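You operate a simulated robot arm through the tools that you are given. There is no shell and no other tool.

Carry out the task below with a simulated robot arm. There is one attempt and no reset: what you move stays moved.

## Task
Put things in order on the top of the white table. At the end: the beige wooden stand from the top of the white table stands where the white cup stood; the white cup stands where the teal roll stood; the grey felt block stands where the beige wooden stand stood; the teal roll from the top of the white table stands on top of the yellow scrubber; whatever was shut is shut again. Leave all else as you found it, and nothing knocked over.
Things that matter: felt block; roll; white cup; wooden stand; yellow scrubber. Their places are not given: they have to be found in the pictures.

The check looks at the end state, three seconds after you hand in, the way a careful person would. Anything else that was tipped, shoved, dropped, spilled or broken makes it a failure.

## Robot
A 6-joint arm with a two-finger gripper, fixed in place. Base frame: the origin is at the foot of the arm, x ahead of it, y to its left, z up; the work surface is at about z = 800. Readings come in mm, degrees, newtons and seconds.
With the tool pointing down near the work surface it reaches from about 100 to 700 mm from the base axis. Its first joint turns from -66.0 to 66.0 degrees. Payload 2.45 kg.
The tool frame sits at the grasp point between the pads (the TCP): z along the fingers, y along the line on which they close. The tips reach 30 mm beyond it. The gripper opens to 106 mm. The gripper's body begins 79 mm behind the TCP.
Orientation is that of the tool frame in the base frame, as a unit quaternion [w, x, y, z]. With the fingers straight down and closing along the base's y, the tool's x points along the base's -x, its y along +y and its z along -z.

## Interface
- The arm moves only by the tool drive_tool. Its arguments are lists of equal length, an entry for each row: "delta_pos": the shift along the tool's x, y, z in units of 30 mm (1.0 is 30 mm), a list of three; "angular": the turn, a rotation vector about the tool's x, y, z in units of 8 degrees (1.0 is 8 degrees), a list of three; "grip": the opening, from 0 (shut) to 1 (fully open). In form: {"delta_pos": [[dx, dy, dz], ...], "angular": [[ax, ay, az], ...], "grip": [grip, ...]}. A call has 1 to 20 rows; each row shifts and turns the commanded pose from where the row before left it, along the tool's axes as they then stand. A call with a number of a shift or a turn outside -1 to 1 is refused whole. Each row takes 0.2 s and may step no farther than 50 mm and 8.6 degrees from the row before; otherwise, or with a gripper value out of range, the whole call is refused. A pose out of reach is approached as far as the arm can. The call stops where the force on the tool passes 40 N (or 10 N more than at its start, if that is more) or the arm is blocked; 0.2 s more then pass. Each finger travels about 153 mm/s and halts on what it meets, pressing with about 37 N; the grip force reading is that of the motor and also rises with nothing between the fingers. The clock runs only during rows and for 0.2 s after the last one: add rows that do not move to give the fingers time. The reply holds the time, the measured pose of the TCP, the force on the tool along the base axes, the opening and the grip force, in the units named above and with some noise, with the torque about the TCP (base axes, N m) and any sound that the robot's microphone picked up.
- Cameras (640 x 400 px; columns grow to the right, rows downward): "scene" is fixed at [40.8, 403.3, 1415.7]; the picture's right is [-0.86, -0.51, 0.00], its down [-0.26, 0.44, -0.86] and it looks along [0.44, -0.74, -0.51] (base axes); focal length 328 px, centre (320, 200). "wrist" rides on the gripper at [76, -2, -106] in the tool frame; the picture's right is [0.02, 1.00, 0.00], its down [-0.78, 0.02, -0.62] and it looks along [-0.62, 0.01, 0.78] (tool axes); focal length 247 px, centre (320, 200).
- grab_frame(camera): a new picture of that camera. The clock stands still meanwhile.
- probe_pixels(camera, pixels): for up to 12 pixels [column, row] of the newest picture of that camera ("zoom" is the newest enlarged one), the place [x, y, z] in the base frame of the surface seen there, good to about 2 mm, but the place of the scene camera against the robot may be out by one fixed shift of up to 12 mm in any direction. The clock stands still meanwhile.
- enlarge(camera, box): a new picture of the part [left, top, right, bottom] of that camera's present view, enlarged. The clock stands still meanwhile.
- finish_job(): hands the job in; it is judged then, once.

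Leave the gripper open and the arm clear of the work at the hand-in unless told otherwise.

The tools are called after "Call:" as a command line: name --argument value ..., lists and objects as JSON in quotes. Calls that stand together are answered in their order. drive_tool: Moves the arm, as the interface text tells. Its arguments: {"type":"object","properties":{"delta_pos":{"type":"array","items":{"type":"array","items":{"type":"number"}}},"angular":{"type":"array","items":{"type":"array","items":{"type":"number"}}},"grip":{"type":"array","items":{"type":"number"}}},"required":["delta_pos","angular","grip"]} The other tools are called the same way: grab_frame (camera) takes a picture; probe_pixels (camera, pixels) gives the place of the surface under pixels of a picture; enlarge (camera, box) takes an enlarged picture of a part of a camera's view; finish_job () hands the job in.

At the start:

```text
clock: 0.0
tool_pos: [362.8, -226.4, 1113.5]
orientation: [0.001, 0.0, 1.0, -0.001]
force: [0.6, 0.1, -0.5]
torque: [0.01, 0.02, 0.01]
grip_width: 106.1
gripper_force: 0.0
```

scene: 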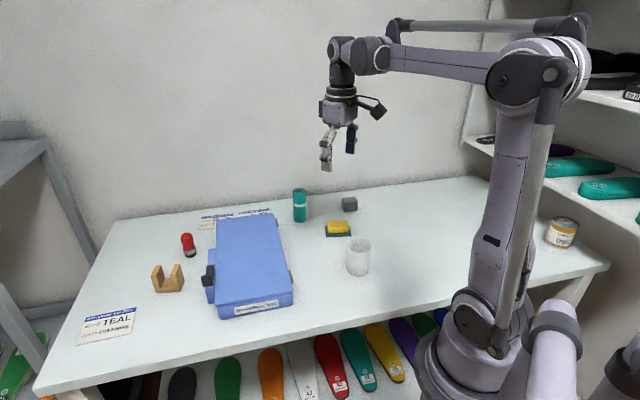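
wrist: 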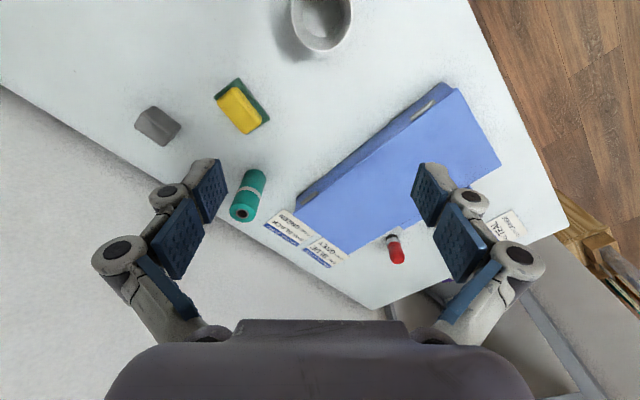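

I see the table with a beige stand near (168,279), a blue case near (250,265), a teal roll near (300,205), a yellow scrubber near (338,228), a grey block near (349,204), a white cup near (358,256), and a red item near (188,244). I'll enlarge these parts to see the details.

Call:
enlarge --camera "scene" --box '[270, 170, 400, 290]'

Call:
enlarge --camera "wrist" --box '[120, 0, 360, 240]'

Call:
grab_frame --camera "scene"

Call:
grab_frame --camera "wrist"

```text
3.33 times, centred on (335, 230) of scene
```

zoom: 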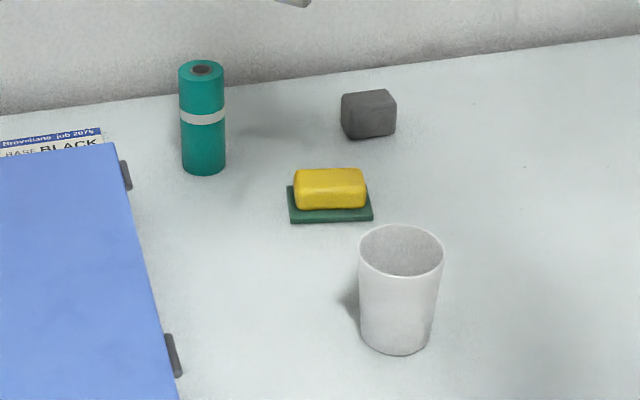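

```text
1.67 times, centred on (240, 120) of wrist
```

zoom: 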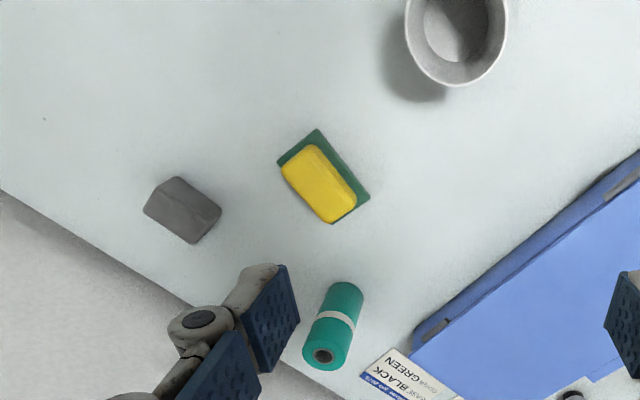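

```text
taken
```

scene: 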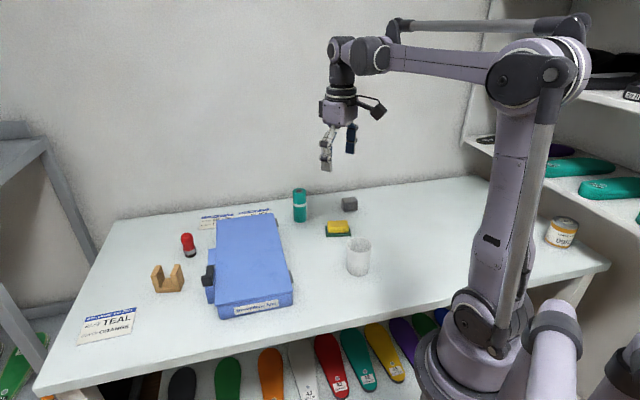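

```text
taken
```

wrist: 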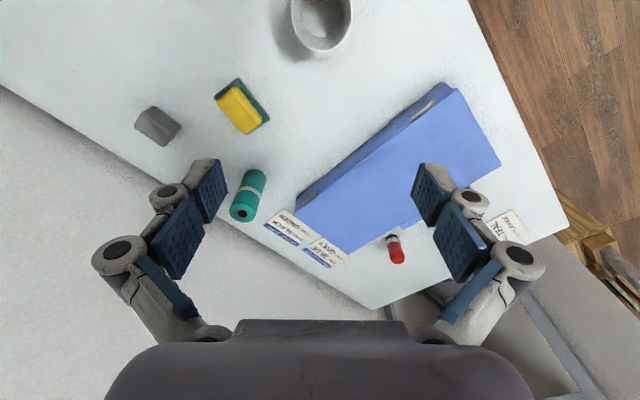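

The roll, block and scrubber show well in the wrist picture, and the cup only in part. I'll probe wrist points on the items, and the same items in the scene picture so I can find the fixed shift.

Call:
probe_pixels --camera "wrist" --pixels '[[241, 213], [254, 178], [240, 108], [258, 95], [157, 120], [163, 138], [320, 20], [324, 50], [396, 255], [392, 238], [400, 180], [180, 70]]'

Call:
probe_pixels --camera "scene" --pixels '[[299, 190], [300, 215], [338, 224], [338, 235], [349, 199], [349, 208], [358, 242], [358, 268], [187, 236], [160, 272], [177, 272], [168, 283]]'

Call:
enlarge --camera "scene" --box '[60, 190, 310, 350]'

```text
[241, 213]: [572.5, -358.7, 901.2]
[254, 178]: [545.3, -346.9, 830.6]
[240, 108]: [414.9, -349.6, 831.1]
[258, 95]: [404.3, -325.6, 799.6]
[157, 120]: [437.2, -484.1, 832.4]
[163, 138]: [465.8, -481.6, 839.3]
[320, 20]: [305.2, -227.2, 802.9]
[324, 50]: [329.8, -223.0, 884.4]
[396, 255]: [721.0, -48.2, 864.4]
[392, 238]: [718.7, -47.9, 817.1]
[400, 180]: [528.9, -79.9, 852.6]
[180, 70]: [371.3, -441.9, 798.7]
```

```text
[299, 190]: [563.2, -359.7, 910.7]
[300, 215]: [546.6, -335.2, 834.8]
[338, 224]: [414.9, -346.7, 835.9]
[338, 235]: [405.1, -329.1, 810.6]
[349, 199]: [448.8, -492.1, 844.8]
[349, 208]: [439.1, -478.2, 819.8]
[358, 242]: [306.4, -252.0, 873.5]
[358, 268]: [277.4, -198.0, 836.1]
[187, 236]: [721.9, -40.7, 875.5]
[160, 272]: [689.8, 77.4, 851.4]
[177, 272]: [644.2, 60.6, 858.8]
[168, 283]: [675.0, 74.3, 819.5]
```

```text
2.50 times, centred on (185, 270) of scene
```

zoom: 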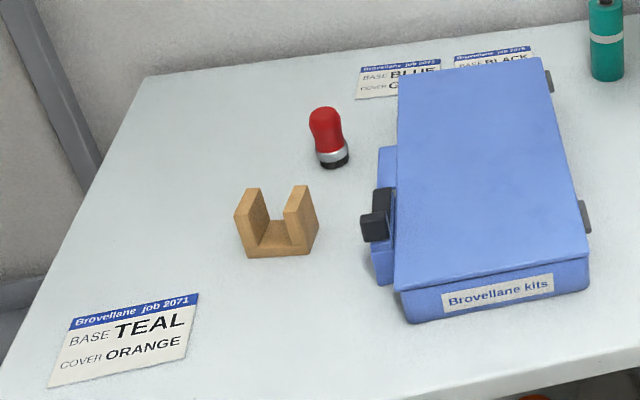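

The roll is an upright cylinder about 110 mm tall near (555,-355), and the scrubber top is at about z=831. Next I'll probe the wrist picture for the case edges, the back edge of the table, and the corners of the scrubber and block.

Call:
probe_pixels --camera "wrist" --pixels '[[298, 207], [310, 190], [432, 95], [349, 250], [460, 92], [500, 163], [60, 125], [195, 205], [300, 262], [290, 225], [320, 250], [375, 300]]'

Call:
probe_pixels --camera "scene" --pixels '[[295, 220], [305, 220], [328, 237], [350, 237], [347, 218], [326, 222], [341, 199], [357, 197], [348, 243], [370, 243], [358, 275], [349, 270]]'

```text
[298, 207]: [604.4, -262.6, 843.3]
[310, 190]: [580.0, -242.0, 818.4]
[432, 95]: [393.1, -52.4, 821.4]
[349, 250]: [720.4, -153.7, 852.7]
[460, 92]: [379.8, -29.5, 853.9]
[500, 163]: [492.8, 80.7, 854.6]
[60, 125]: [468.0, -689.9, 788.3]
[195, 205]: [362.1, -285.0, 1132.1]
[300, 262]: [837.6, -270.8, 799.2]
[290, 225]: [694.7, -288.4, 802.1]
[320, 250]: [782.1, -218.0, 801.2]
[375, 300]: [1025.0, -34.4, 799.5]
```

```text
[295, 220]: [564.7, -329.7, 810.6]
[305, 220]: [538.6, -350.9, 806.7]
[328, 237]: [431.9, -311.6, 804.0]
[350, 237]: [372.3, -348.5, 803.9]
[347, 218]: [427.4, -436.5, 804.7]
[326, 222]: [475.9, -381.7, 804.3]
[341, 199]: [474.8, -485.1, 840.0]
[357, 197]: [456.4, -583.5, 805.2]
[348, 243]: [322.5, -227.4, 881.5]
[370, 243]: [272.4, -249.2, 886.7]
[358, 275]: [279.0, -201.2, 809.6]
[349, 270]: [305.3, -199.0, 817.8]
```

The case's nearest edge is about 100 mm from the roll, so a straight-down grasp has room. I'll move to about (460,-352,1060) for a closer wrist view of the roll and scrubber.

Call:
drive_tool --delta_pos '[[-0.65, -0.84, 0.36], [-0.65, -0.84, 0.36], [-0.65, -0.84, 0.36], [-0.65, -0.84, 0.36], [-0.65, -0.84, 0.36], [0, 0, 0]]' --angular '[[0, 0, 0], [0, 0, 0], [0, 0, 0], [0, 0, 0], [0, 0, 0], [0, 0, 0]]' --grip '[1, 1, 1, 1, 1, 1]'

Call:
grab_frame --camera "wrist"

```text
clock: 1.4
tool_pos: [461.7, -352.9, 1060.3]
orientation: [0.001, 0.0, 1.0, -0.001]
force: [-0.4, 0.8, -0.2]
torque: [0.03, 0.0, -0.02]
grip_width: 105.7
gripper_force: 0.1
```

```text
taken
```

wrist: 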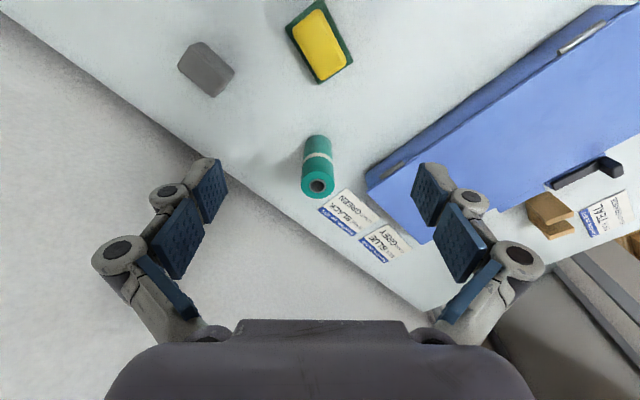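

The roll's top is at (317,184), the scrubber is at (319,43) and the block is at (206,70). I'll enlarge this region to place them exactly.

Call:
enlarge --camera "wrist" --box '[160, 0, 400, 210]'

Call:
probe_pixels --camera "wrist" --pixels '[[318, 173], [305, 186], [329, 186], [317, 195], [303, 155], [332, 155], [306, 143], [329, 143], [302, 12], [338, 7], [352, 62], [320, 83]]'

```text
1.90 times, centred on (280, 105) of wrist
```

zoom: 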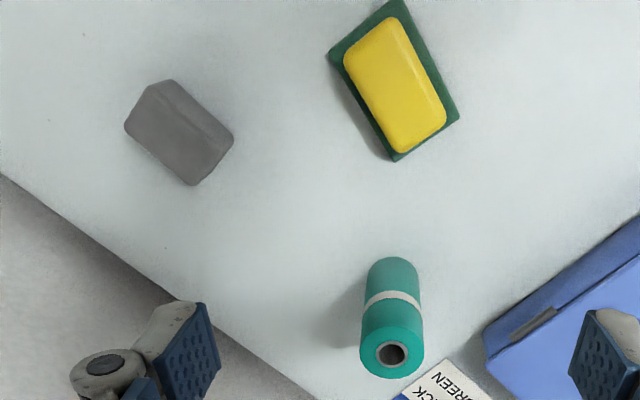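

```text
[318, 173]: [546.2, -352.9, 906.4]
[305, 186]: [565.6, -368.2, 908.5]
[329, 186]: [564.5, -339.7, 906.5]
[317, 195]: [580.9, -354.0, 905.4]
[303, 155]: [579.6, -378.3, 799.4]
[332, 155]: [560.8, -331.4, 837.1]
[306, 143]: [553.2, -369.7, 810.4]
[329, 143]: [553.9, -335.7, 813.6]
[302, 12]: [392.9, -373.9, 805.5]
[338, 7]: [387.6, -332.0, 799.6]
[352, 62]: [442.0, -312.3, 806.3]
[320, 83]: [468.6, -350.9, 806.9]
```

The roll's top centre is about (563,-353.5,907) and its diameter about 37 mm. Now I'll probe the zoom picture for the scrubber's yellow top and the block's corners.

Call:
probe_pixels --camera "zoom" --pixels '[[395, 85], [350, 62], [388, 22], [440, 112], [400, 148], [398, 18], [395, 157], [455, 116], [330, 55], [420, 120], [370, 55], [398, 3]]'

Call:
probe_pixels --camera "zoom" --pixels '[[170, 82], [230, 135], [192, 183], [126, 126], [200, 120], [160, 150], [185, 140], [392, 354], [392, 335], [392, 375], [365, 350], [420, 350]]'

```text
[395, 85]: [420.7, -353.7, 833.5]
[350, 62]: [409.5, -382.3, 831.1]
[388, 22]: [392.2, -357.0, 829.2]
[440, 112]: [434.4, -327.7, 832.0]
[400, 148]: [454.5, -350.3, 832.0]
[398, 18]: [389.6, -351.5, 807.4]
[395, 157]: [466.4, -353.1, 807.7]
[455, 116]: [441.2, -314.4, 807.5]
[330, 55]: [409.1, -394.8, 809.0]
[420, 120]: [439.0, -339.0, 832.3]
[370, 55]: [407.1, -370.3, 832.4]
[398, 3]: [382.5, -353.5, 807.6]
```

```text
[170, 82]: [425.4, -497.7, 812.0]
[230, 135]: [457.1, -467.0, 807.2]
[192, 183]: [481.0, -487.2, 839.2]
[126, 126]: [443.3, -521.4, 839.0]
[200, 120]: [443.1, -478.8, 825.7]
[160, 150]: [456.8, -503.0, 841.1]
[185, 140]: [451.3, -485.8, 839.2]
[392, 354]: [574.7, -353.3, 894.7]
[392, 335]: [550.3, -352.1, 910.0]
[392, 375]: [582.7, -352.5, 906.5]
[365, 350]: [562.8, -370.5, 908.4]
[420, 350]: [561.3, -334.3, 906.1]
```

The scrubber's centre is about (423.5,-354), top z≈832. The roll's centre is about (564,-352.6). I'll move over the roll at z≈990.

Call:
drive_tool --delta_pos '[[-0.8525, 0, 0.58], [-0.8525, 0, 0.58], [-0.8525, 0, 0.58], [-0.8525, 0, 0.58], [0, 0, 0]]' --angular '[[0, 0, 0], [0, 0, 0], [0, 0, 0], [0, 0, 0], [0, 0, 0]]' --grip '[1, 1, 1, 1, 1]'

Call:
grab_frame --camera "wrist"

Call:
grab_frame --camera "scene"

```text
clock: 2.6
tool_pos: [562.8, -352.9, 990.2]
orientation: [-0.001, -0.001, 1.0, -0.001]
force: [0.3, -0.4, -0.7]
torque: [0.01, -0.01, -0.01]
grip_width: 106.2
gripper_force: 0.1
```

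```text
taken
```

wrist: 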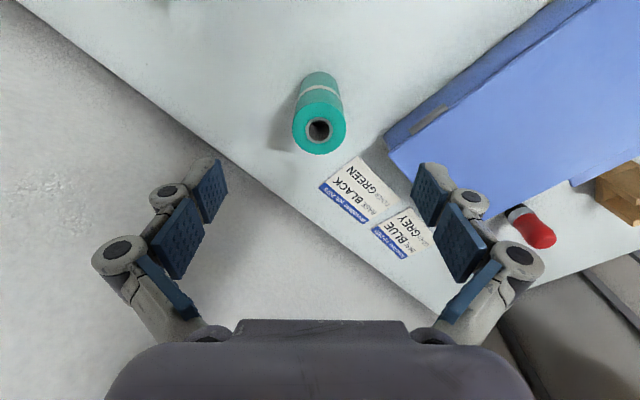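

```text
taken
```

scene: 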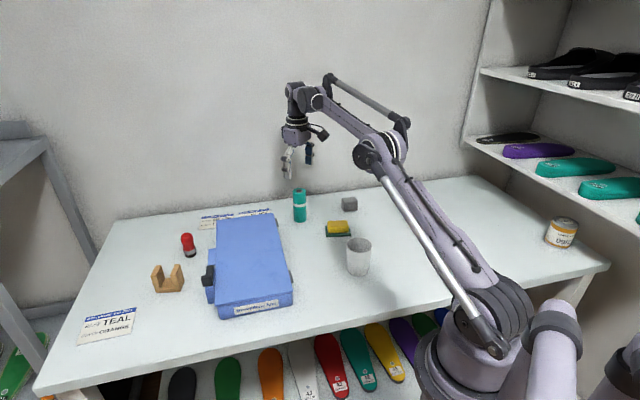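

The roll's top now shows at (319,130). I'll probe its rim once more before going down.

Call:
probe_pixels --camera "wrist" --pixels '[[319, 112], [319, 150], [297, 131], [343, 131], [303, 103], [341, 103], [319, 80], [330, 160], [370, 175], [385, 150]]'

```text
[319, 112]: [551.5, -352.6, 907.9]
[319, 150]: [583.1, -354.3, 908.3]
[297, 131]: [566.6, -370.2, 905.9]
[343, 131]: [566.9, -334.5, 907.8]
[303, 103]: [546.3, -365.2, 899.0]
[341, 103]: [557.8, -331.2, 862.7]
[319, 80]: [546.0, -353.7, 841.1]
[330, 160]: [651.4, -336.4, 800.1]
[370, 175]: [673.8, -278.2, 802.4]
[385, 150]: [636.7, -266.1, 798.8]
```

The roll's centre is about (565,-352.5), radius 19. I'll go down to z≈875 and close on it.

Call:
drive_tool --delta_pos '[[-0.07, 0.013, 0.767], [0, 0, 0.767], [0, 0, 0.767], [0, 0, 0.767], [0, 0, 0.767], [0, 0, 0], [0, 0, 0], [0, 0, 0], [0, 0, 0]]' --angular '[[0, 0, 0], [0, 0, 0], [0, 0, 0], [0, 0, 0], [0, 0, 0], [0, 0, 0], [0, 0, 0], [0, 0, 0], [0, 0, 0]]' --grip '[1, 1, 1, 1, 1, 0.6, 0.25, 0.25, 0.25]'

Call:
grab_frame --camera "wrist"

```text
clock: 4.6
tool_pos: [565.1, -351.3, 875.8]
orientation: [0.0, 0.001, 1.0, 0.0]
force: [-0.3, -1.1, 6.1]
torque: [-0.07, 0.0, -0.03]
grip_width: 42.6
gripper_force: 36.8
```

```text
taken
```

wrist: 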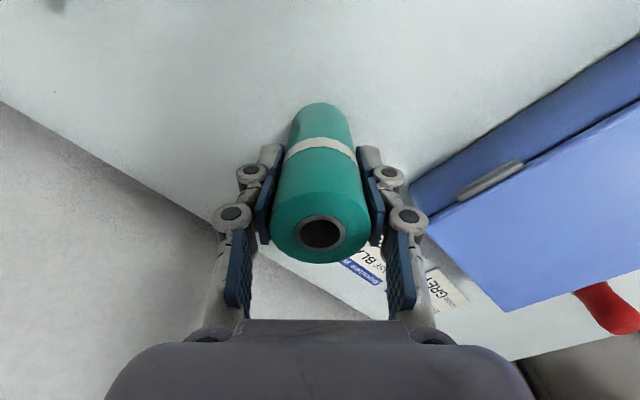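

The fingers hold the roll at 42.6 mm with 37 N. I'll lift it about 66 mm straight up.

Call:
drive_tool --delta_pos '[[0, 0, -0.3], [0, 0, -0.6], [0, 0, -0.7], [0, 0, -0.6], [0, 0, 0]]' --angular '[[0, 0, 0], [0, 0, 0], [0, 0, 0], [0, 0, 0], [0, 0, 0]]' --grip '[0.25, 0.25, 0.25, 0.25, 0.25]'

Call:
grab_frame --camera "wrist"

Call:
enlarge --camera "scene" --box '[240, 120, 400, 280]'

```text
clock: 5.8
tool_pos: [566.9, -352.3, 942.6]
orientation: [-0.001, -0.001, 1.0, -0.001]
force: [0.5, -0.7, 0.2]
torque: [0.02, -0.03, 0.0]
grip_width: 42.5
gripper_force: 37.3
```

```text
taken
```

wrist: 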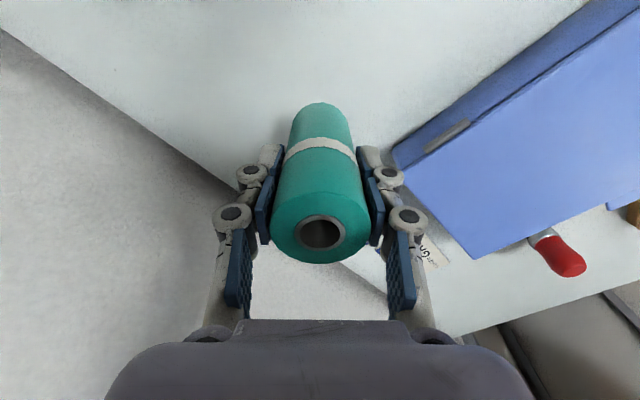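

```text
2.50 times, centred on (320, 200) of scene
```

zoom: 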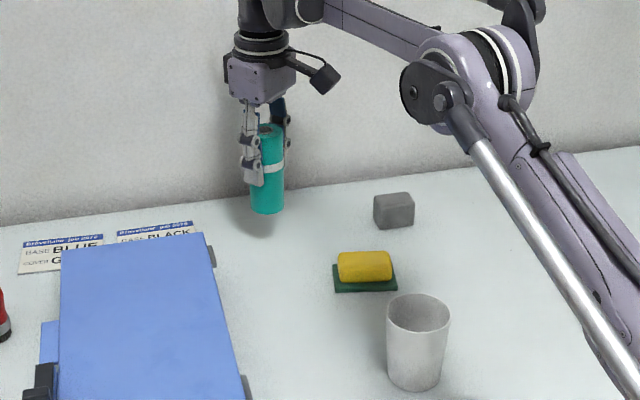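

The roll is lifted upright. I'll probe it to get its centre relative to the tool.

Call:
probe_pixels --camera "wrist" --pixels '[[320, 204], [320, 256], [276, 225], [366, 225], [320, 120], [320, 108]]'

```text
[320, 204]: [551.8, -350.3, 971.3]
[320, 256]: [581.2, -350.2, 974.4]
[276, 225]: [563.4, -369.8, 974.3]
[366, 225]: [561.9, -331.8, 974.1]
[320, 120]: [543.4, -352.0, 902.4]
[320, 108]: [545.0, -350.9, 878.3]
```

The roll's centre sits within about 1 mm of the tool axis. I'll carry it at this height to above the scrubber at (424,-354).

Call:
drive_tool --delta_pos '[[0.5, -0.03, 0], [0.8, -0.03, 0], [0.8, 0, 0], [0.8, 0, 0], [0.8, 0, 0], [0.6, 0, 0], [0.42, 0, 0], [0, 0, 0], [0, 0, 0]]' --angular '[[0, 0, 0], [0, 0, 0], [0, 0, 0], [0, 0, 0], [0, 0, 0], [0, 0, 0], [0, 0, 0], [0, 0, 0], [0, 0, 0]]' --grip '[0.25, 0.25, 0.25, 0.25, 0.25, 0.25, 0.25, 0.25, 0.25]'

Call:
grab_frame --camera "wrist"

Call:
enlarge --camera "scene" --box '[280, 140, 400, 280]'

```text
clock: 7.8
tool_pos: [421.8, -353.7, 941.7]
orientation: [0.001, 0.0, 1.0, -0.002]
force: [-0.9, -1.1, 0.0]
torque: [0.01, 0.02, 0.0]
grip_width: 42.2
gripper_force: 37.1
```

```text
taken
```

wrist: 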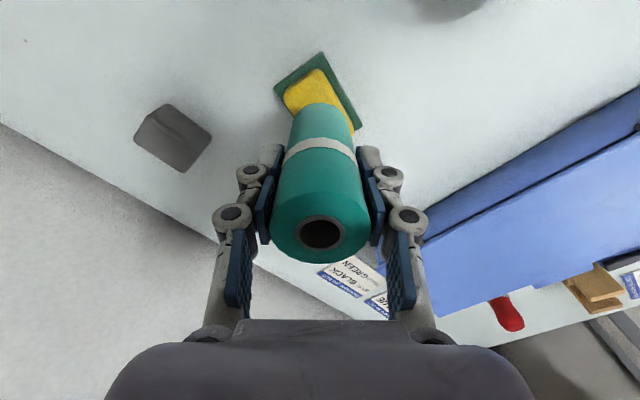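

```text
2.86 times, centred on (340, 210) of scene
```

zoom: 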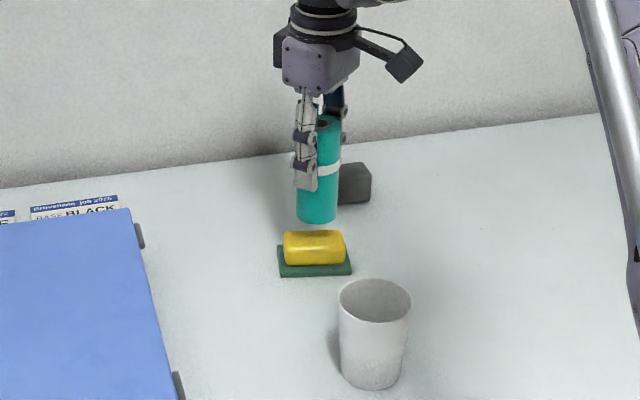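

The scrubber shows behind the roll, with pad corners near (275,90), (322,53) and (361,124). I'll probe these to check the alignment.

Call:
probe_pixels --camera "wrist" --pixels '[[276, 90], [321, 54], [360, 124], [357, 131], [288, 100], [315, 71], [350, 125], [320, 85], [320, 204], [320, 256], [276, 225], [366, 225]]'

```text
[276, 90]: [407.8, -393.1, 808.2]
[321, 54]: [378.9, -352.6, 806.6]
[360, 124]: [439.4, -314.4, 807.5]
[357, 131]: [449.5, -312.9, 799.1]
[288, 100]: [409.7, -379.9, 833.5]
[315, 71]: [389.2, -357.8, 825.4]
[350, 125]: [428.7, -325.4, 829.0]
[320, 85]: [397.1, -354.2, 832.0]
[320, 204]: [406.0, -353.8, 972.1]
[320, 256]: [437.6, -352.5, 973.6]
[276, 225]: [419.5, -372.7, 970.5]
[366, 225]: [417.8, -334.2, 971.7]
```

The roll's centre is near x=419.5 and the scrubber's at 423.5, so I'll shift 3.5 mm forward and lower to just above the yellow top.

Call:
drive_tool --delta_pos '[[-0.12, 0, 0.3], [0, 0, 0.4], [0, 0, 0.2], [0, 0, 0], [0, 0, 0]]' --angular '[[0, 0, 0], [0, 0, 0], [0, 0, 0], [0, 0, 0], [0, 0, 0]]' --grip '[0.25, 0.25, 0.25, 0.25, 0.25]'

Call:
enlarge --camera "scene" --box '[300, 160, 380, 250]'

Call:
grab_frame --camera "wrist"

```text
clock: 9.0
tool_pos: [426.1, -353.5, 913.8]
orientation: [0.001, 0.0, 1.0, -0.001]
force: [-0.2, 0.4, -0.7]
torque: [0.01, 0.0, -0.02]
grip_width: 42.1
gripper_force: 37.2
```

```text
4.44 times, centred on (340, 205) of scene
```

zoom: 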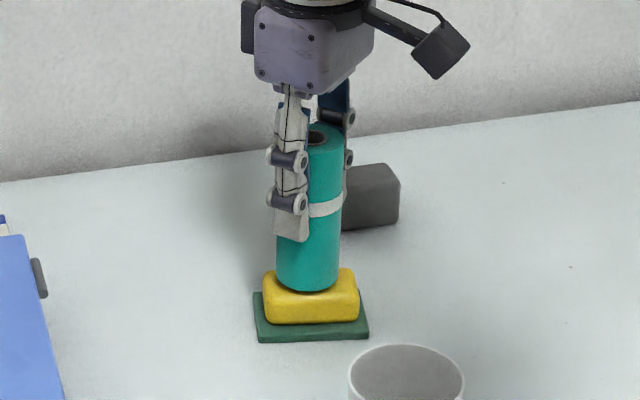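

```text
taken
```

wrist: 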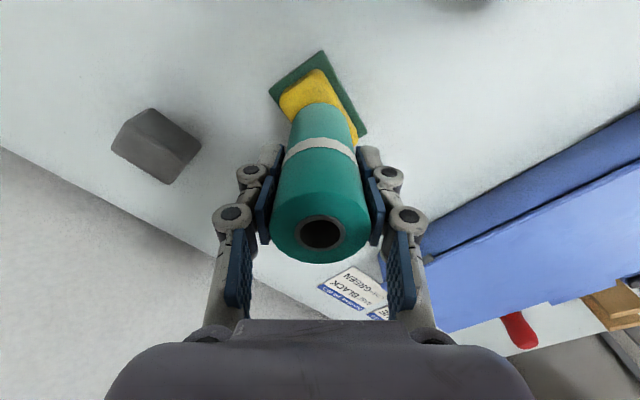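

The roll's bottom is a few mm above the yellow top and well centred. I'll lower about 4 mm slowly and read the force.

Call:
drive_tool --delta_pos '[[0, 0, 0.05], [0, 0, 0.04], [0, 0, 0.04], [0, 0, 0]]' --angular '[[0, 0, 0], [0, 0, 0], [0, 0, 0], [0, 0, 0]]' --grip '[0.25, 0.25, 0.25, 0.25]'

Call:
enlarge --camera "scene" --box '[315, 195, 365, 245]'

```text
clock: 10.0
tool_pos: [427.0, -354.5, 910.0]
orientation: [0.0, 0.001, 1.0, -0.002]
force: [-0.3, 0.8, -0.3]
torque: [0.01, -0.02, 0.0]
grip_width: 42.2
gripper_force: 37.0
```

```text
8.00 times, centred on (340, 220) of scene
```

zoom: 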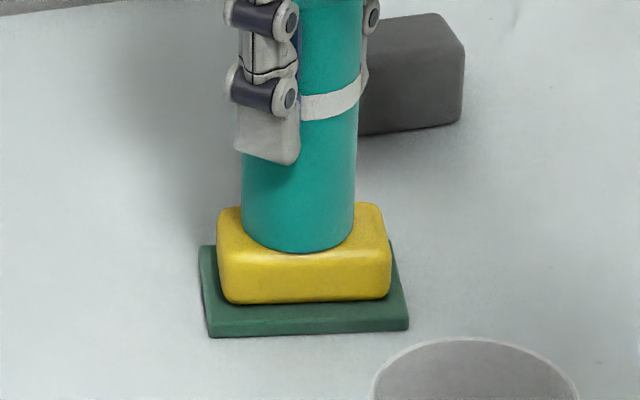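

There's no contact yet and the roll is still centred. I'll lower another 3 mm.

Call:
drive_tool --delta_pos '[[0, 0, 0.04], [0, 0, 0.03], [0, 0, 0.03], [0, 0, 0]]' --angular '[[0, 0, 0], [0, 0, 0], [0, 0, 0], [0, 0, 0]]' --grip '[0.25, 0.25, 0.25, 0.25]'

Call:
enlarge --camera "scene" --box '[315, 195, 365, 245]'

```text
clock: 11.0
tool_pos: [427.9, -354.7, 907.5]
orientation: [0.0, 0.0, 1.0, -0.001]
force: [-0.1, 1.3, 10.9]
torque: [0.11, 0.06, 0.0]
grip_width: 42.3
gripper_force: 36.9
stopped in row 4: the force on the tool passed its limit at 41 N (the readings are from after the stop); the commanded pose is now the measured one
```

```text
8.00 times, centred on (340, 220) of scene
```

zoom: 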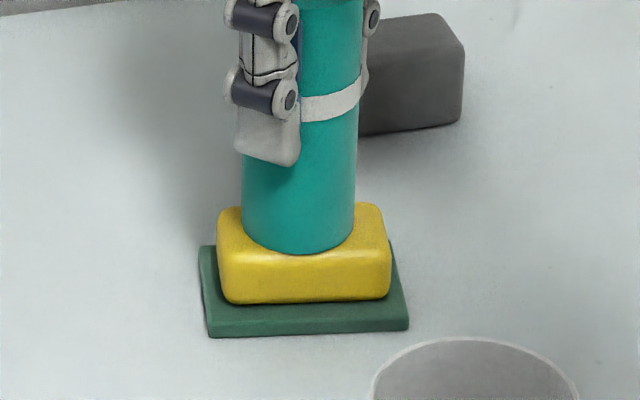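

The roll rests on the scrubber at about 11 N. I'll ease up 0.6 mm and open the fingers gradually.

Call:
drive_tool --delta_pos '[[0, 0, -0.02], [0, 0, 0], [0, 0, 0], [0, 0, 0], [0, 0, 0]]' --angular '[[0, 0, 0], [0, 0, 0], [0, 0, 0], [0, 0, 0], [0, 0, 0]]' --grip '[0.36, 0.42, 0.5, 0.7, 0.7]'

Call:
grab_frame --camera "wrist"

Call:
enlarge --camera "scene" --box '[300, 160, 380, 250]'

```text
clock: 12.2
tool_pos: [427.9, -353.6, 908.1]
orientation: [-0.001, 0.0, 1.0, 0.0]
force: [-0.3, -0.4, 0.0]
torque: [0.02, 0.0, 0.0]
grip_width: 74.2
gripper_force: 0.0
```

```text
taken
```

wrist: 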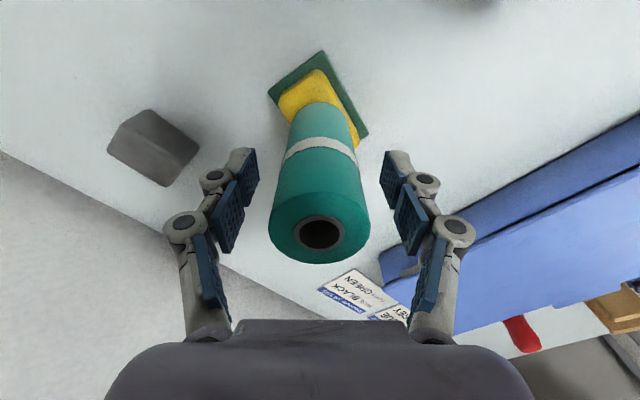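

```text
4.44 times, centred on (340, 205) of scene
```

zoom: 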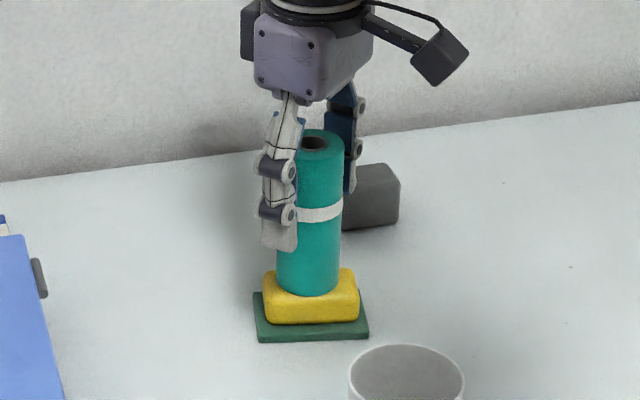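

The roll stands upright on the scrubber. I'll rise straight to about z=1060 and then move back to look at the cup.

Call:
drive_tool --delta_pos '[[0, 0, -0.4], [0, 0, -0.8], [0, 0, -1], [0, 0, -1], [0, 0, -1], [0, 0, -0.85], [0.938, 0.624, 0], [0.938, 0.624, 0], [0.938, 0.624, 0], [0.938, 0.624, 0], [0.938, 0.624, 0], [0.938, 0.624, 0], [0.938, 0.624, 0], [0, 0, 0]]' --angular '[[0, 0, 0], [0, 0, 0], [0, 0, 0], [0, 0, 0], [0, 0, 0], [0, 0, 0], [0, 0, 0], [0, 0, 0], [0, 0, 0], [0, 0, 0], [0, 0, 0], [0, 0, 0], [0, 0, 0], [0, 0, 0]]' --grip '[0.7, 0.7, 0.8, 1, 1, 1, 1, 1, 1, 1, 1, 1, 1, 1]'

Call:
grab_frame --camera "wrist"

Call:
grab_frame --camera "scene"

```text
clock: 15.2
tool_pos: [228.7, -223.3, 1060.0]
orientation: [0.0, 0.0, 1.0, -0.001]
force: [0.1, -0.3, 0.2]
torque: [0.01, -0.02, 0.01]
grip_width: 106.0
gripper_force: 0.1
```

```text
taken
```

wrist: 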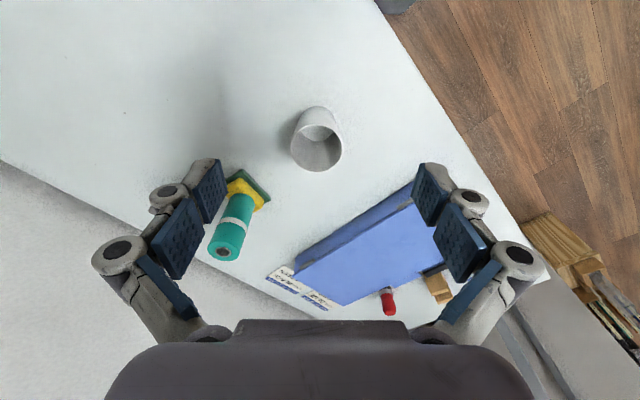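

```text
taken
```

scene: 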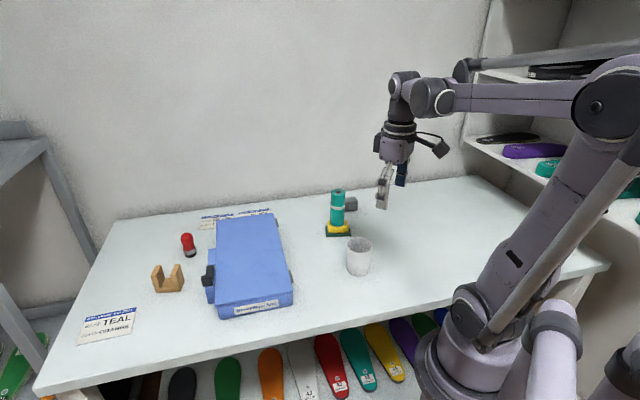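

The cup shows at (317,140), tapered and seemingly without a handle. I'll enlarge it and probe its rim and base.

Call:
enlarge --camera "wrist" --box '[265, 90, 375, 190]'

Call:
probe_pixels --camera "wrist" --pixels '[[317, 127], [316, 169], [292, 147], [341, 150], [316, 105], [303, 112], [332, 115], [316, 108], [320, 133], [310, 165]]'

```text
4.00 times, centred on (320, 140) of wrist
```

zoom: 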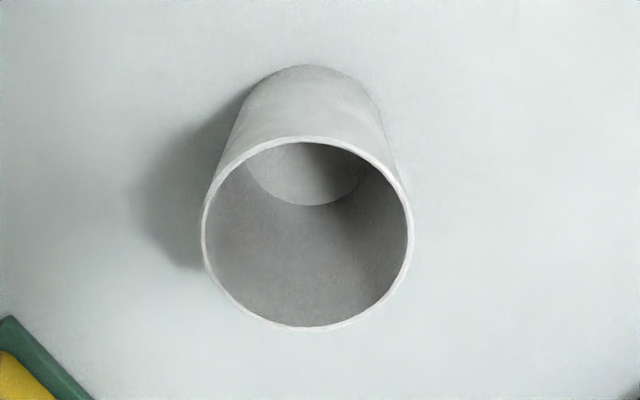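

```text
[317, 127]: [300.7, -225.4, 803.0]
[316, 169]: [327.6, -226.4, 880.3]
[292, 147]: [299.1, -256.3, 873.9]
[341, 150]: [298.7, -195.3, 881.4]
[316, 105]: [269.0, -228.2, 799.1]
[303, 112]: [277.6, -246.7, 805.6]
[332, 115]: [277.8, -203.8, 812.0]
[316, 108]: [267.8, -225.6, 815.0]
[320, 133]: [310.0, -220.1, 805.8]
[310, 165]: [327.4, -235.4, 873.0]
```

I'll probe the rim and base points on the zoom picture more exactly.

Call:
probe_pixels --camera "zoom" --pixels '[[204, 232], [410, 232], [308, 139], [305, 327], [230, 165], [390, 170], [240, 295], [375, 295], [308, 67], [308, 72], [250, 90], [360, 85]]'

```text
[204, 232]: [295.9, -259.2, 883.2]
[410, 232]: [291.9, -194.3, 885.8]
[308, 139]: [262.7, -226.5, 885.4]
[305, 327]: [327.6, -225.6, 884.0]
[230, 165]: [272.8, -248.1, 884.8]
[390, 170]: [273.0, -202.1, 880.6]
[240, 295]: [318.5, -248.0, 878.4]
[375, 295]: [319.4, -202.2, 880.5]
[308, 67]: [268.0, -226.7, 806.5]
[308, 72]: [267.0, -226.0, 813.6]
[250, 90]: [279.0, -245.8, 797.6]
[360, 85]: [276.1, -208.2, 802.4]
```

The cup's centre is (295.2,-226.6), its rim is about 65 mm wide at z≈885, and it is empty. I'll move above it at z≈952.

Call:
drive_tool --delta_pos '[[-0.553, -0.027, 0.9], [-0.553, -0.027, 0.9], [-0.553, -0.027, 0.9], [-0.553, -0.027, 0.9], [0, 0, 0]]' --angular '[[0, 0, 0], [0, 0, 0], [0, 0, 0], [0, 0, 0], [0, 0, 0]]' --grip '[1, 1, 1, 1, 1]'

Call:
grab_frame --camera "wrist"

```text
clock: 16.4
tool_pos: [295.5, -227.8, 950.9]
orientation: [0.0, 0.0, 1.0, -0.001]
force: [-0.1, 0.0, 0.3]
torque: [-0.02, -0.04, 0.02]
grip_width: 106.0
gripper_force: 0.0
```

```text
taken
```

wrist: 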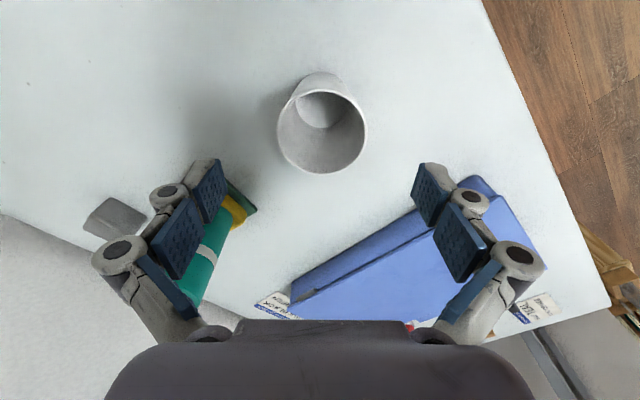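

The cup shows at (322,125) between the fingers. I'll check its rim once more.

Call:
probe_pixels --camera "wrist" --pixels '[[278, 128], [365, 128], [322, 172], [322, 174], [300, 165], [345, 165], [322, 76], [318, 74]]'

```text
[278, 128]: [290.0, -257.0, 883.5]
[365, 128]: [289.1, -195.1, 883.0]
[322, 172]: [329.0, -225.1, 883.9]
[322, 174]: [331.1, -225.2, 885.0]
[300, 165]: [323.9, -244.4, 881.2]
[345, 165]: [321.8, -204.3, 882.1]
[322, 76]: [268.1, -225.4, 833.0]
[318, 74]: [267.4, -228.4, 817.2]
```

The centre is about (296.3,-226). I'll go down to z≈855 and close on the cup.

Call:
drive_tool --delta_pos '[[-0.03, 0.04, 0.8], [0, 0, 0.8], [0, 0, 0.8], [0, 0, 0.8], [0, 0, 0], [0, 0, 0], [0, 0, 0], [0, 0, 0]]' --angular '[[0, 0, 0], [0, 0, 0], [0, 0, 0], [0, 0, 0], [0, 0, 0], [0, 0, 0], [0, 0, 0], [0, 0, 0]]' --grip '[1, 1, 1, 1, 0.8, 0.65, 0.48, 0.48]'

Call:
grab_frame --camera "wrist"

```text
clock: 18.2
tool_pos: [296.4, -225.5, 856.0]
orientation: [0.0, -0.001, 1.0, -0.001]
force: [0.2, -0.5, 0.9]
torque: [-0.01, -0.02, 0.01]
grip_width: 63.7
gripper_force: 37.2
```

```text
taken
```

wrist: 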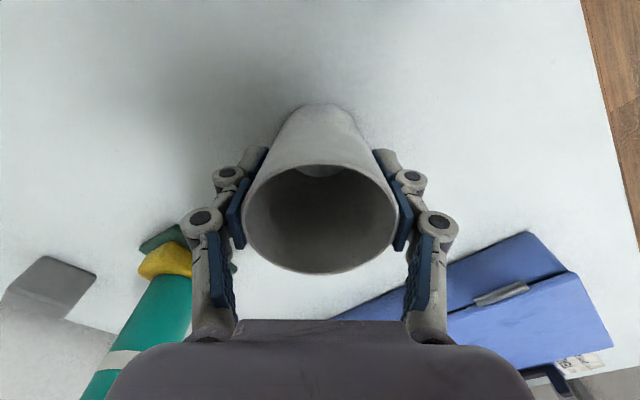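

The cup is held at 63.7 mm. The roll's top is now at about z=940, so I'll lift the cup 174 mm to clear it on the way.

Call:
drive_tool --delta_pos '[[0, 0, -0.3], [0, 0, -0.6], [0, 0, -0.9], [0, 0, -0.9], [0, 0, -0.9], [0, 0, -0.9], [0, 0, -0.8], [0, 0, -0.5], [0, 0, 0]]' --angular '[[0, 0, 0], [0, 0, 0], [0, 0, 0], [0, 0, 0], [0, 0, 0], [0, 0, 0], [0, 0, 0], [0, 0, 0], [0, 0, 0]]' --grip '[0.48, 0.48, 0.48, 0.48, 0.48, 0.48, 0.48, 0.48, 0.48]'

Call:
grab_frame --camera "wrist"

Call:
grab_frame --camera "scene"

```text
clock: 20.2
tool_pos: [296.5, -226.5, 1030.8]
orientation: [0.0, 0.0, 1.0, -0.001]
force: [-0.3, -0.5, -0.8]
torque: [-0.01, -0.01, 0.03]
grip_width: 64.0
gripper_force: 37.0
```

```text
taken
```

wrist: 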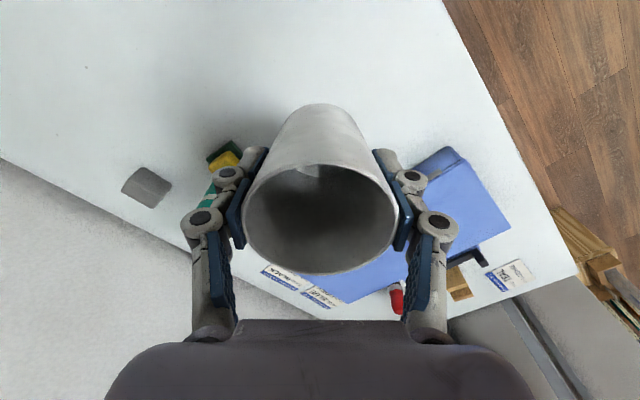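

```text
taken
```

scene: 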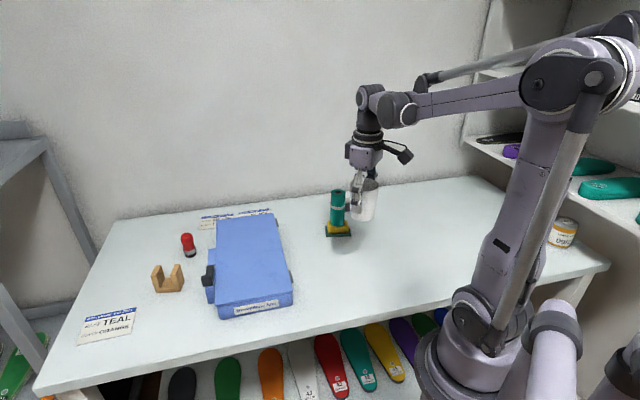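

The cup is clear of everything with its bottom at about z=974. I'll carry it to above the roll's old place at (565,-352).

Call:
drive_tool --delta_pos '[[-0.4, -0.19, 0], [-0.9, -0.42, 0], [-0.95, -0.45, 0], [-0.95, -0.45, 0], [-0.95, -0.45, 0], [-0.95, -0.45, 0], [-0.95, -0.45, 0], [-0.95, -0.45, 0], [-0.9, -0.42, 0], [-0.65, -0.3, 0], [-0.4, -0.16, 0], [0, 0, 0], [0, 0, 0]]' --angular '[[0, 0, 0], [0, 0, 0], [0, 0, 0], [0, 0, 0], [0, 0, 0], [0, 0, 0], [0, 0, 0], [0, 0, 0], [0, 0, 0], [0, 0, 0], [0, 0, 0], [0, 0, 0], [0, 0, 0]]' --grip '[0.48, 0.48, 0.48, 0.48, 0.48, 0.48, 0.48, 0.48, 0.48, 0.48, 0.48, 0.48, 0.48]'

Call:
grab_frame --camera "wrist"

Call:
grab_frame --camera "scene"

```text
clock: 23.0
tool_pos: [561.5, -347.6, 1028.8]
orientation: [0.0, 0.0, 1.0, -0.001]
force: [-0.4, 0.4, -0.8]
torque: [-0.04, 0.01, -0.04]
grip_width: 63.8
gripper_force: 36.9
out of reach, approached as far as the arm can: row 11
```

```text
taken
```

wrist: 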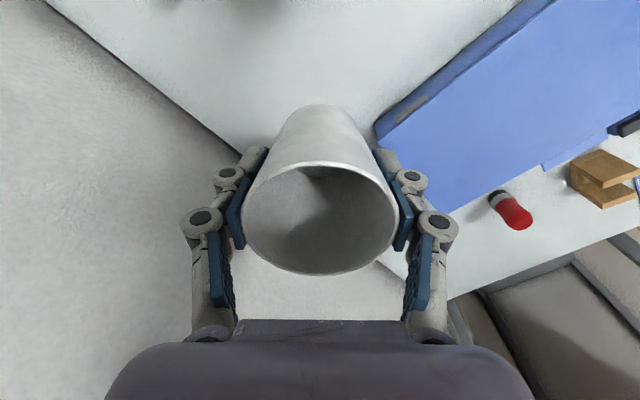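

```text
taken
```

scene: 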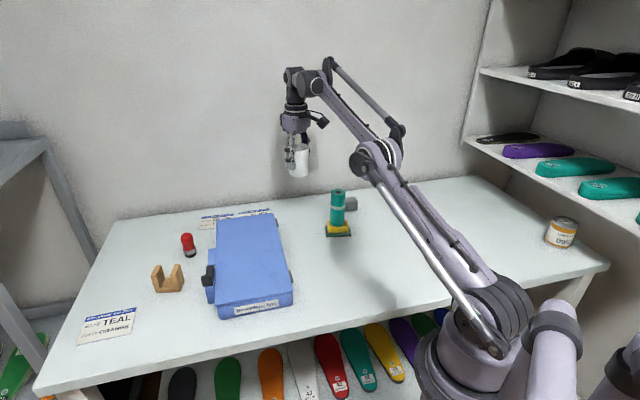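

At this height the target is slightly out of reach, and the tool stopped at (561.5,-347.6). I'll go down about 90 mm and read the pose again.

Call:
drive_tool --delta_pos '[[0, 0, 0.6], [0, 0, 0.8], [0, 0, 0.8], [0, 0, 0.6], [0, 0, 0.2], [0, 0, 0]]' --angular '[[0, 0, 0], [0, 0, 0], [0, 0, 0], [0, 0, 0], [0, 0, 0], [0, 0, 0]]' --grip '[0.48, 0.48, 0.48, 0.48, 0.48, 0.48]'

Call:
grab_frame --camera "wrist"

```text
clock: 24.4
tool_pos: [560.2, -348.3, 937.3]
orientation: [0.0, 0.0, 1.0, -0.001]
force: [-0.2, 0.0, -0.2]
torque: [0.01, 0.0, 0.0]
grip_width: 63.8
gripper_force: 37.3
```

```text
taken
```

wrist: 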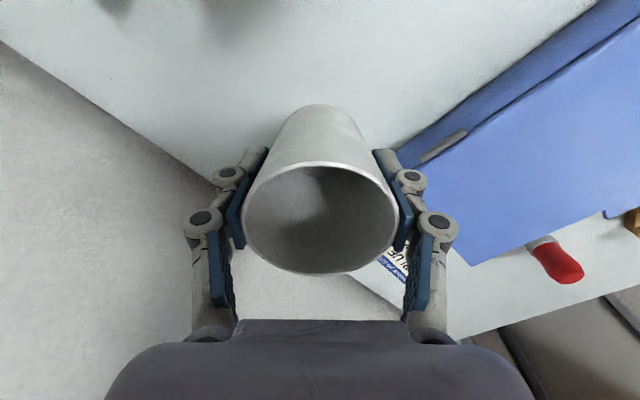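

The tool is at (560.2,-348.3). I'll probe the cup's rim to see how it sits relative to the tool.

Call:
probe_pixels --camera "wrist" --pixels '[[320, 163], [321, 272], [247, 210], [395, 210], [320, 108], [321, 270], [320, 165]]'

```text
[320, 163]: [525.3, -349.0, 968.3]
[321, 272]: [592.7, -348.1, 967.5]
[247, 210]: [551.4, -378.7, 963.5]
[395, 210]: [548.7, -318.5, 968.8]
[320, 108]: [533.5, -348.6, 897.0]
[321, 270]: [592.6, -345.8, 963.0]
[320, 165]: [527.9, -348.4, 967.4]
```

The cup is centred on the tool. I'll shift 5 mm forward and 3.6 mm to the right, then lower to about 5 mm above the table.

Call:
drive_tool --delta_pos '[[-0.163, -0.12, 0.4], [0, 0, 0.7], [0, 0, 0.7], [0, 0, 0.5], [0, 0, 0.23], [0, 0, 0]]' --angular '[[0, 0, 0], [0, 0, 0], [0, 0, 0], [0, 0, 0], [0, 0, 0], [0, 0, 0]]' --grip '[0.48, 0.48, 0.48, 0.48, 0.48, 0.48]'

Call:
grab_frame --camera "wrist"

Call:
enlarge --camera "scene" --box '[250, 150, 380, 250]'

```text
clock: 25.8
tool_pos: [566.2, -350.5, 861.7]
orientation: [0.0, 0.0, 1.0, -0.001]
force: [0.7, 0.1, 0.1]
torque: [0.02, 0.03, 0.03]
grip_width: 63.9
gripper_force: 36.7
```

```text
taken
```

wrist: 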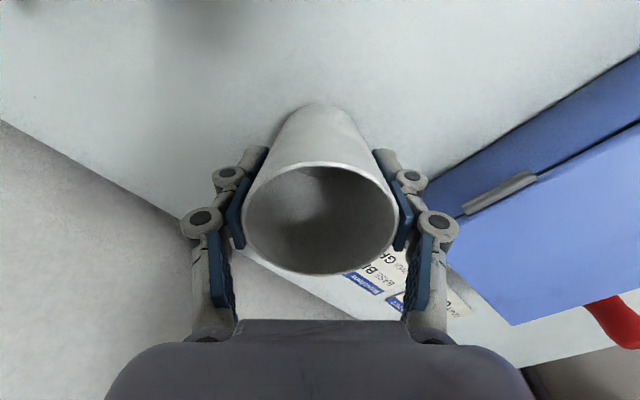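

```text
4.00 times, centred on (315, 200) of scene
```

zoom: 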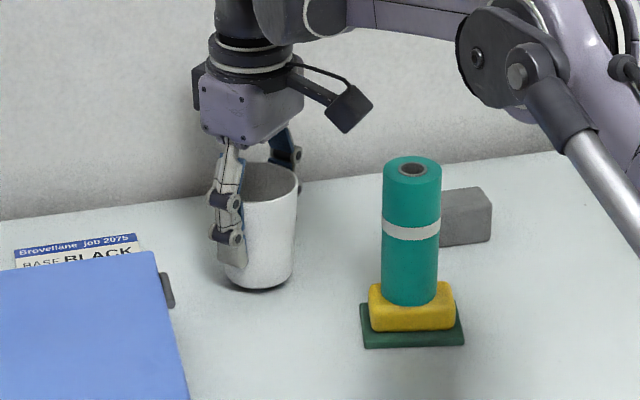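

The cup is about 5 mm above the table and the roll still stands upright. I'll lower in small steps and watch the force.

Call:
drive_tool --delta_pos '[[0, 0, 0.05], [0, 0, 0.04], [0, 0, 0.04], [0, 0, 0.04], [0, 0, 0.03], [0, 0, 0]]' --angular '[[0, 0, 0], [0, 0, 0], [0, 0, 0], [0, 0, 0], [0, 0, 0], [0, 0, 0]]' --grip '[0.48, 0.48, 0.48, 0.48, 0.48, 0.48]'

Call:
enlarge --camera "scene" --box '[280, 180, 340, 230]'

```text
clock: 27.2
tool_pos: [565.1, -350.6, 856.2]
orientation: [-0.001, 0.0, 1.0, 0.0]
force: [0.2, 0.6, -0.8]
torque: [0.0, 0.0, -0.01]
grip_width: 63.8
gripper_force: 37.1
```

```text
8.00 times, centred on (310, 205) of scene
```

zoom: 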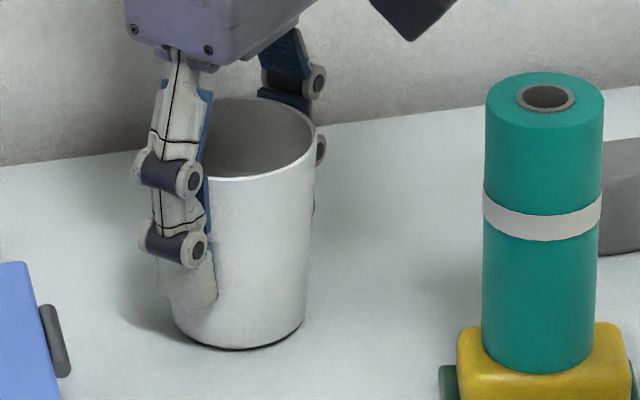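

There's no contact force yet, so I'll lower another 2 mm in small steps.

Call:
drive_tool --delta_pos '[[0, 0, 0.03], [0, 0, 0.02], [0, 0, 0.02], [0, 0, 0]]' --angular '[[0, 0, 0], [0, 0, 0], [0, 0, 0], [0, 0, 0]]' --grip '[0.48, 0.48, 0.48, 0.48]'

```text
clock: 28.2
tool_pos: [566.3, -350.9, 853.8]
orientation: [0.001, 0.0, 1.0, 0.0]
force: [0.5, 0.3, -0.5]
torque: [0.02, 0.0, -0.03]
grip_width: 63.7
gripper_force: 37.4
```

There is still no contact at 853.8. I'll keep lowering gently.

Call:
drive_tool --delta_pos '[[0, 0, 0.02], [0, 0, 0.02], [0, 0, 0.02], [0, 0, 0]]' --angular '[[0, 0, 0], [0, 0, 0], [0, 0, 0], [0, 0, 0]]' --grip '[0.48, 0.48, 0.48, 0.48]'

Call:
enlarge --camera "scene" --box '[280, 180, 340, 230]'

```text
clock: 29.2
tool_pos: [563.7, -350.7, 852.1]
orientation: [0.0, -0.001, 1.0, 0.0]
force: [0.3, -1.3, 23.3]
torque: [0.0, -0.05, -0.07]
grip_width: 64.0
gripper_force: 36.7
```

```text
8.00 times, centred on (310, 205) of scene
```

zoom: 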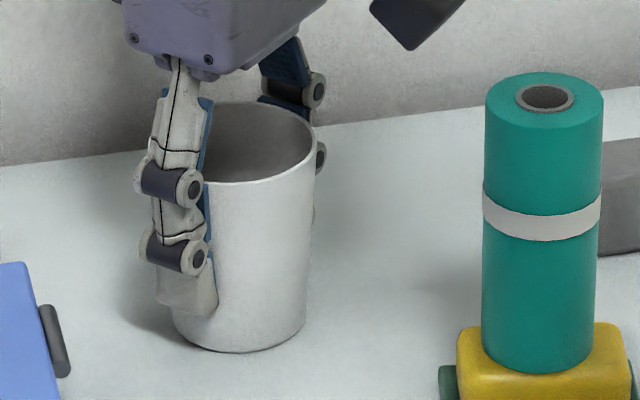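

The cup touches the table at about 23 N. I'll ease up slightly and open in steps.

Call:
drive_tool --delta_pos '[[0, 0, -0.025], [0, 0, 0], [0, 0, 0], [0, 0, 0], [0, 0, 0]]' --angular '[[0, 0, 0], [0, 0, 0], [0, 0, 0], [0, 0, 0], [0, 0, 0]]' --grip '[0.56, 0.62, 0.7, 0.9, 0.9]'

Call:
grab_frame --camera "wrist"

```text
clock: 30.4
tool_pos: [565.4, -350.9, 852.3]
orientation: [0.001, -0.001, 1.0, -0.001]
force: [0.4, -0.5, -0.4]
torque: [-0.01, -0.04, 0.03]
grip_width: 95.2
gripper_force: 0.0
```

```text
taken
```

wrist: 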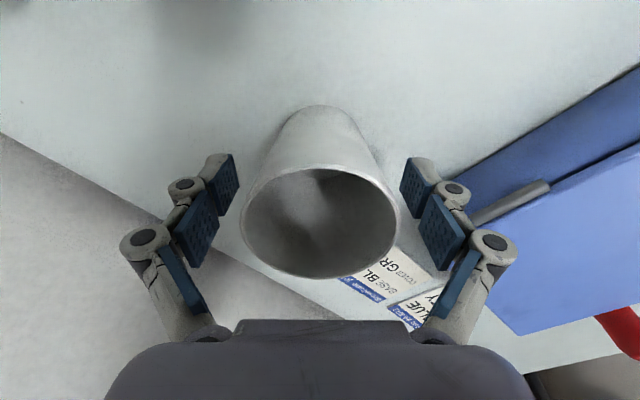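

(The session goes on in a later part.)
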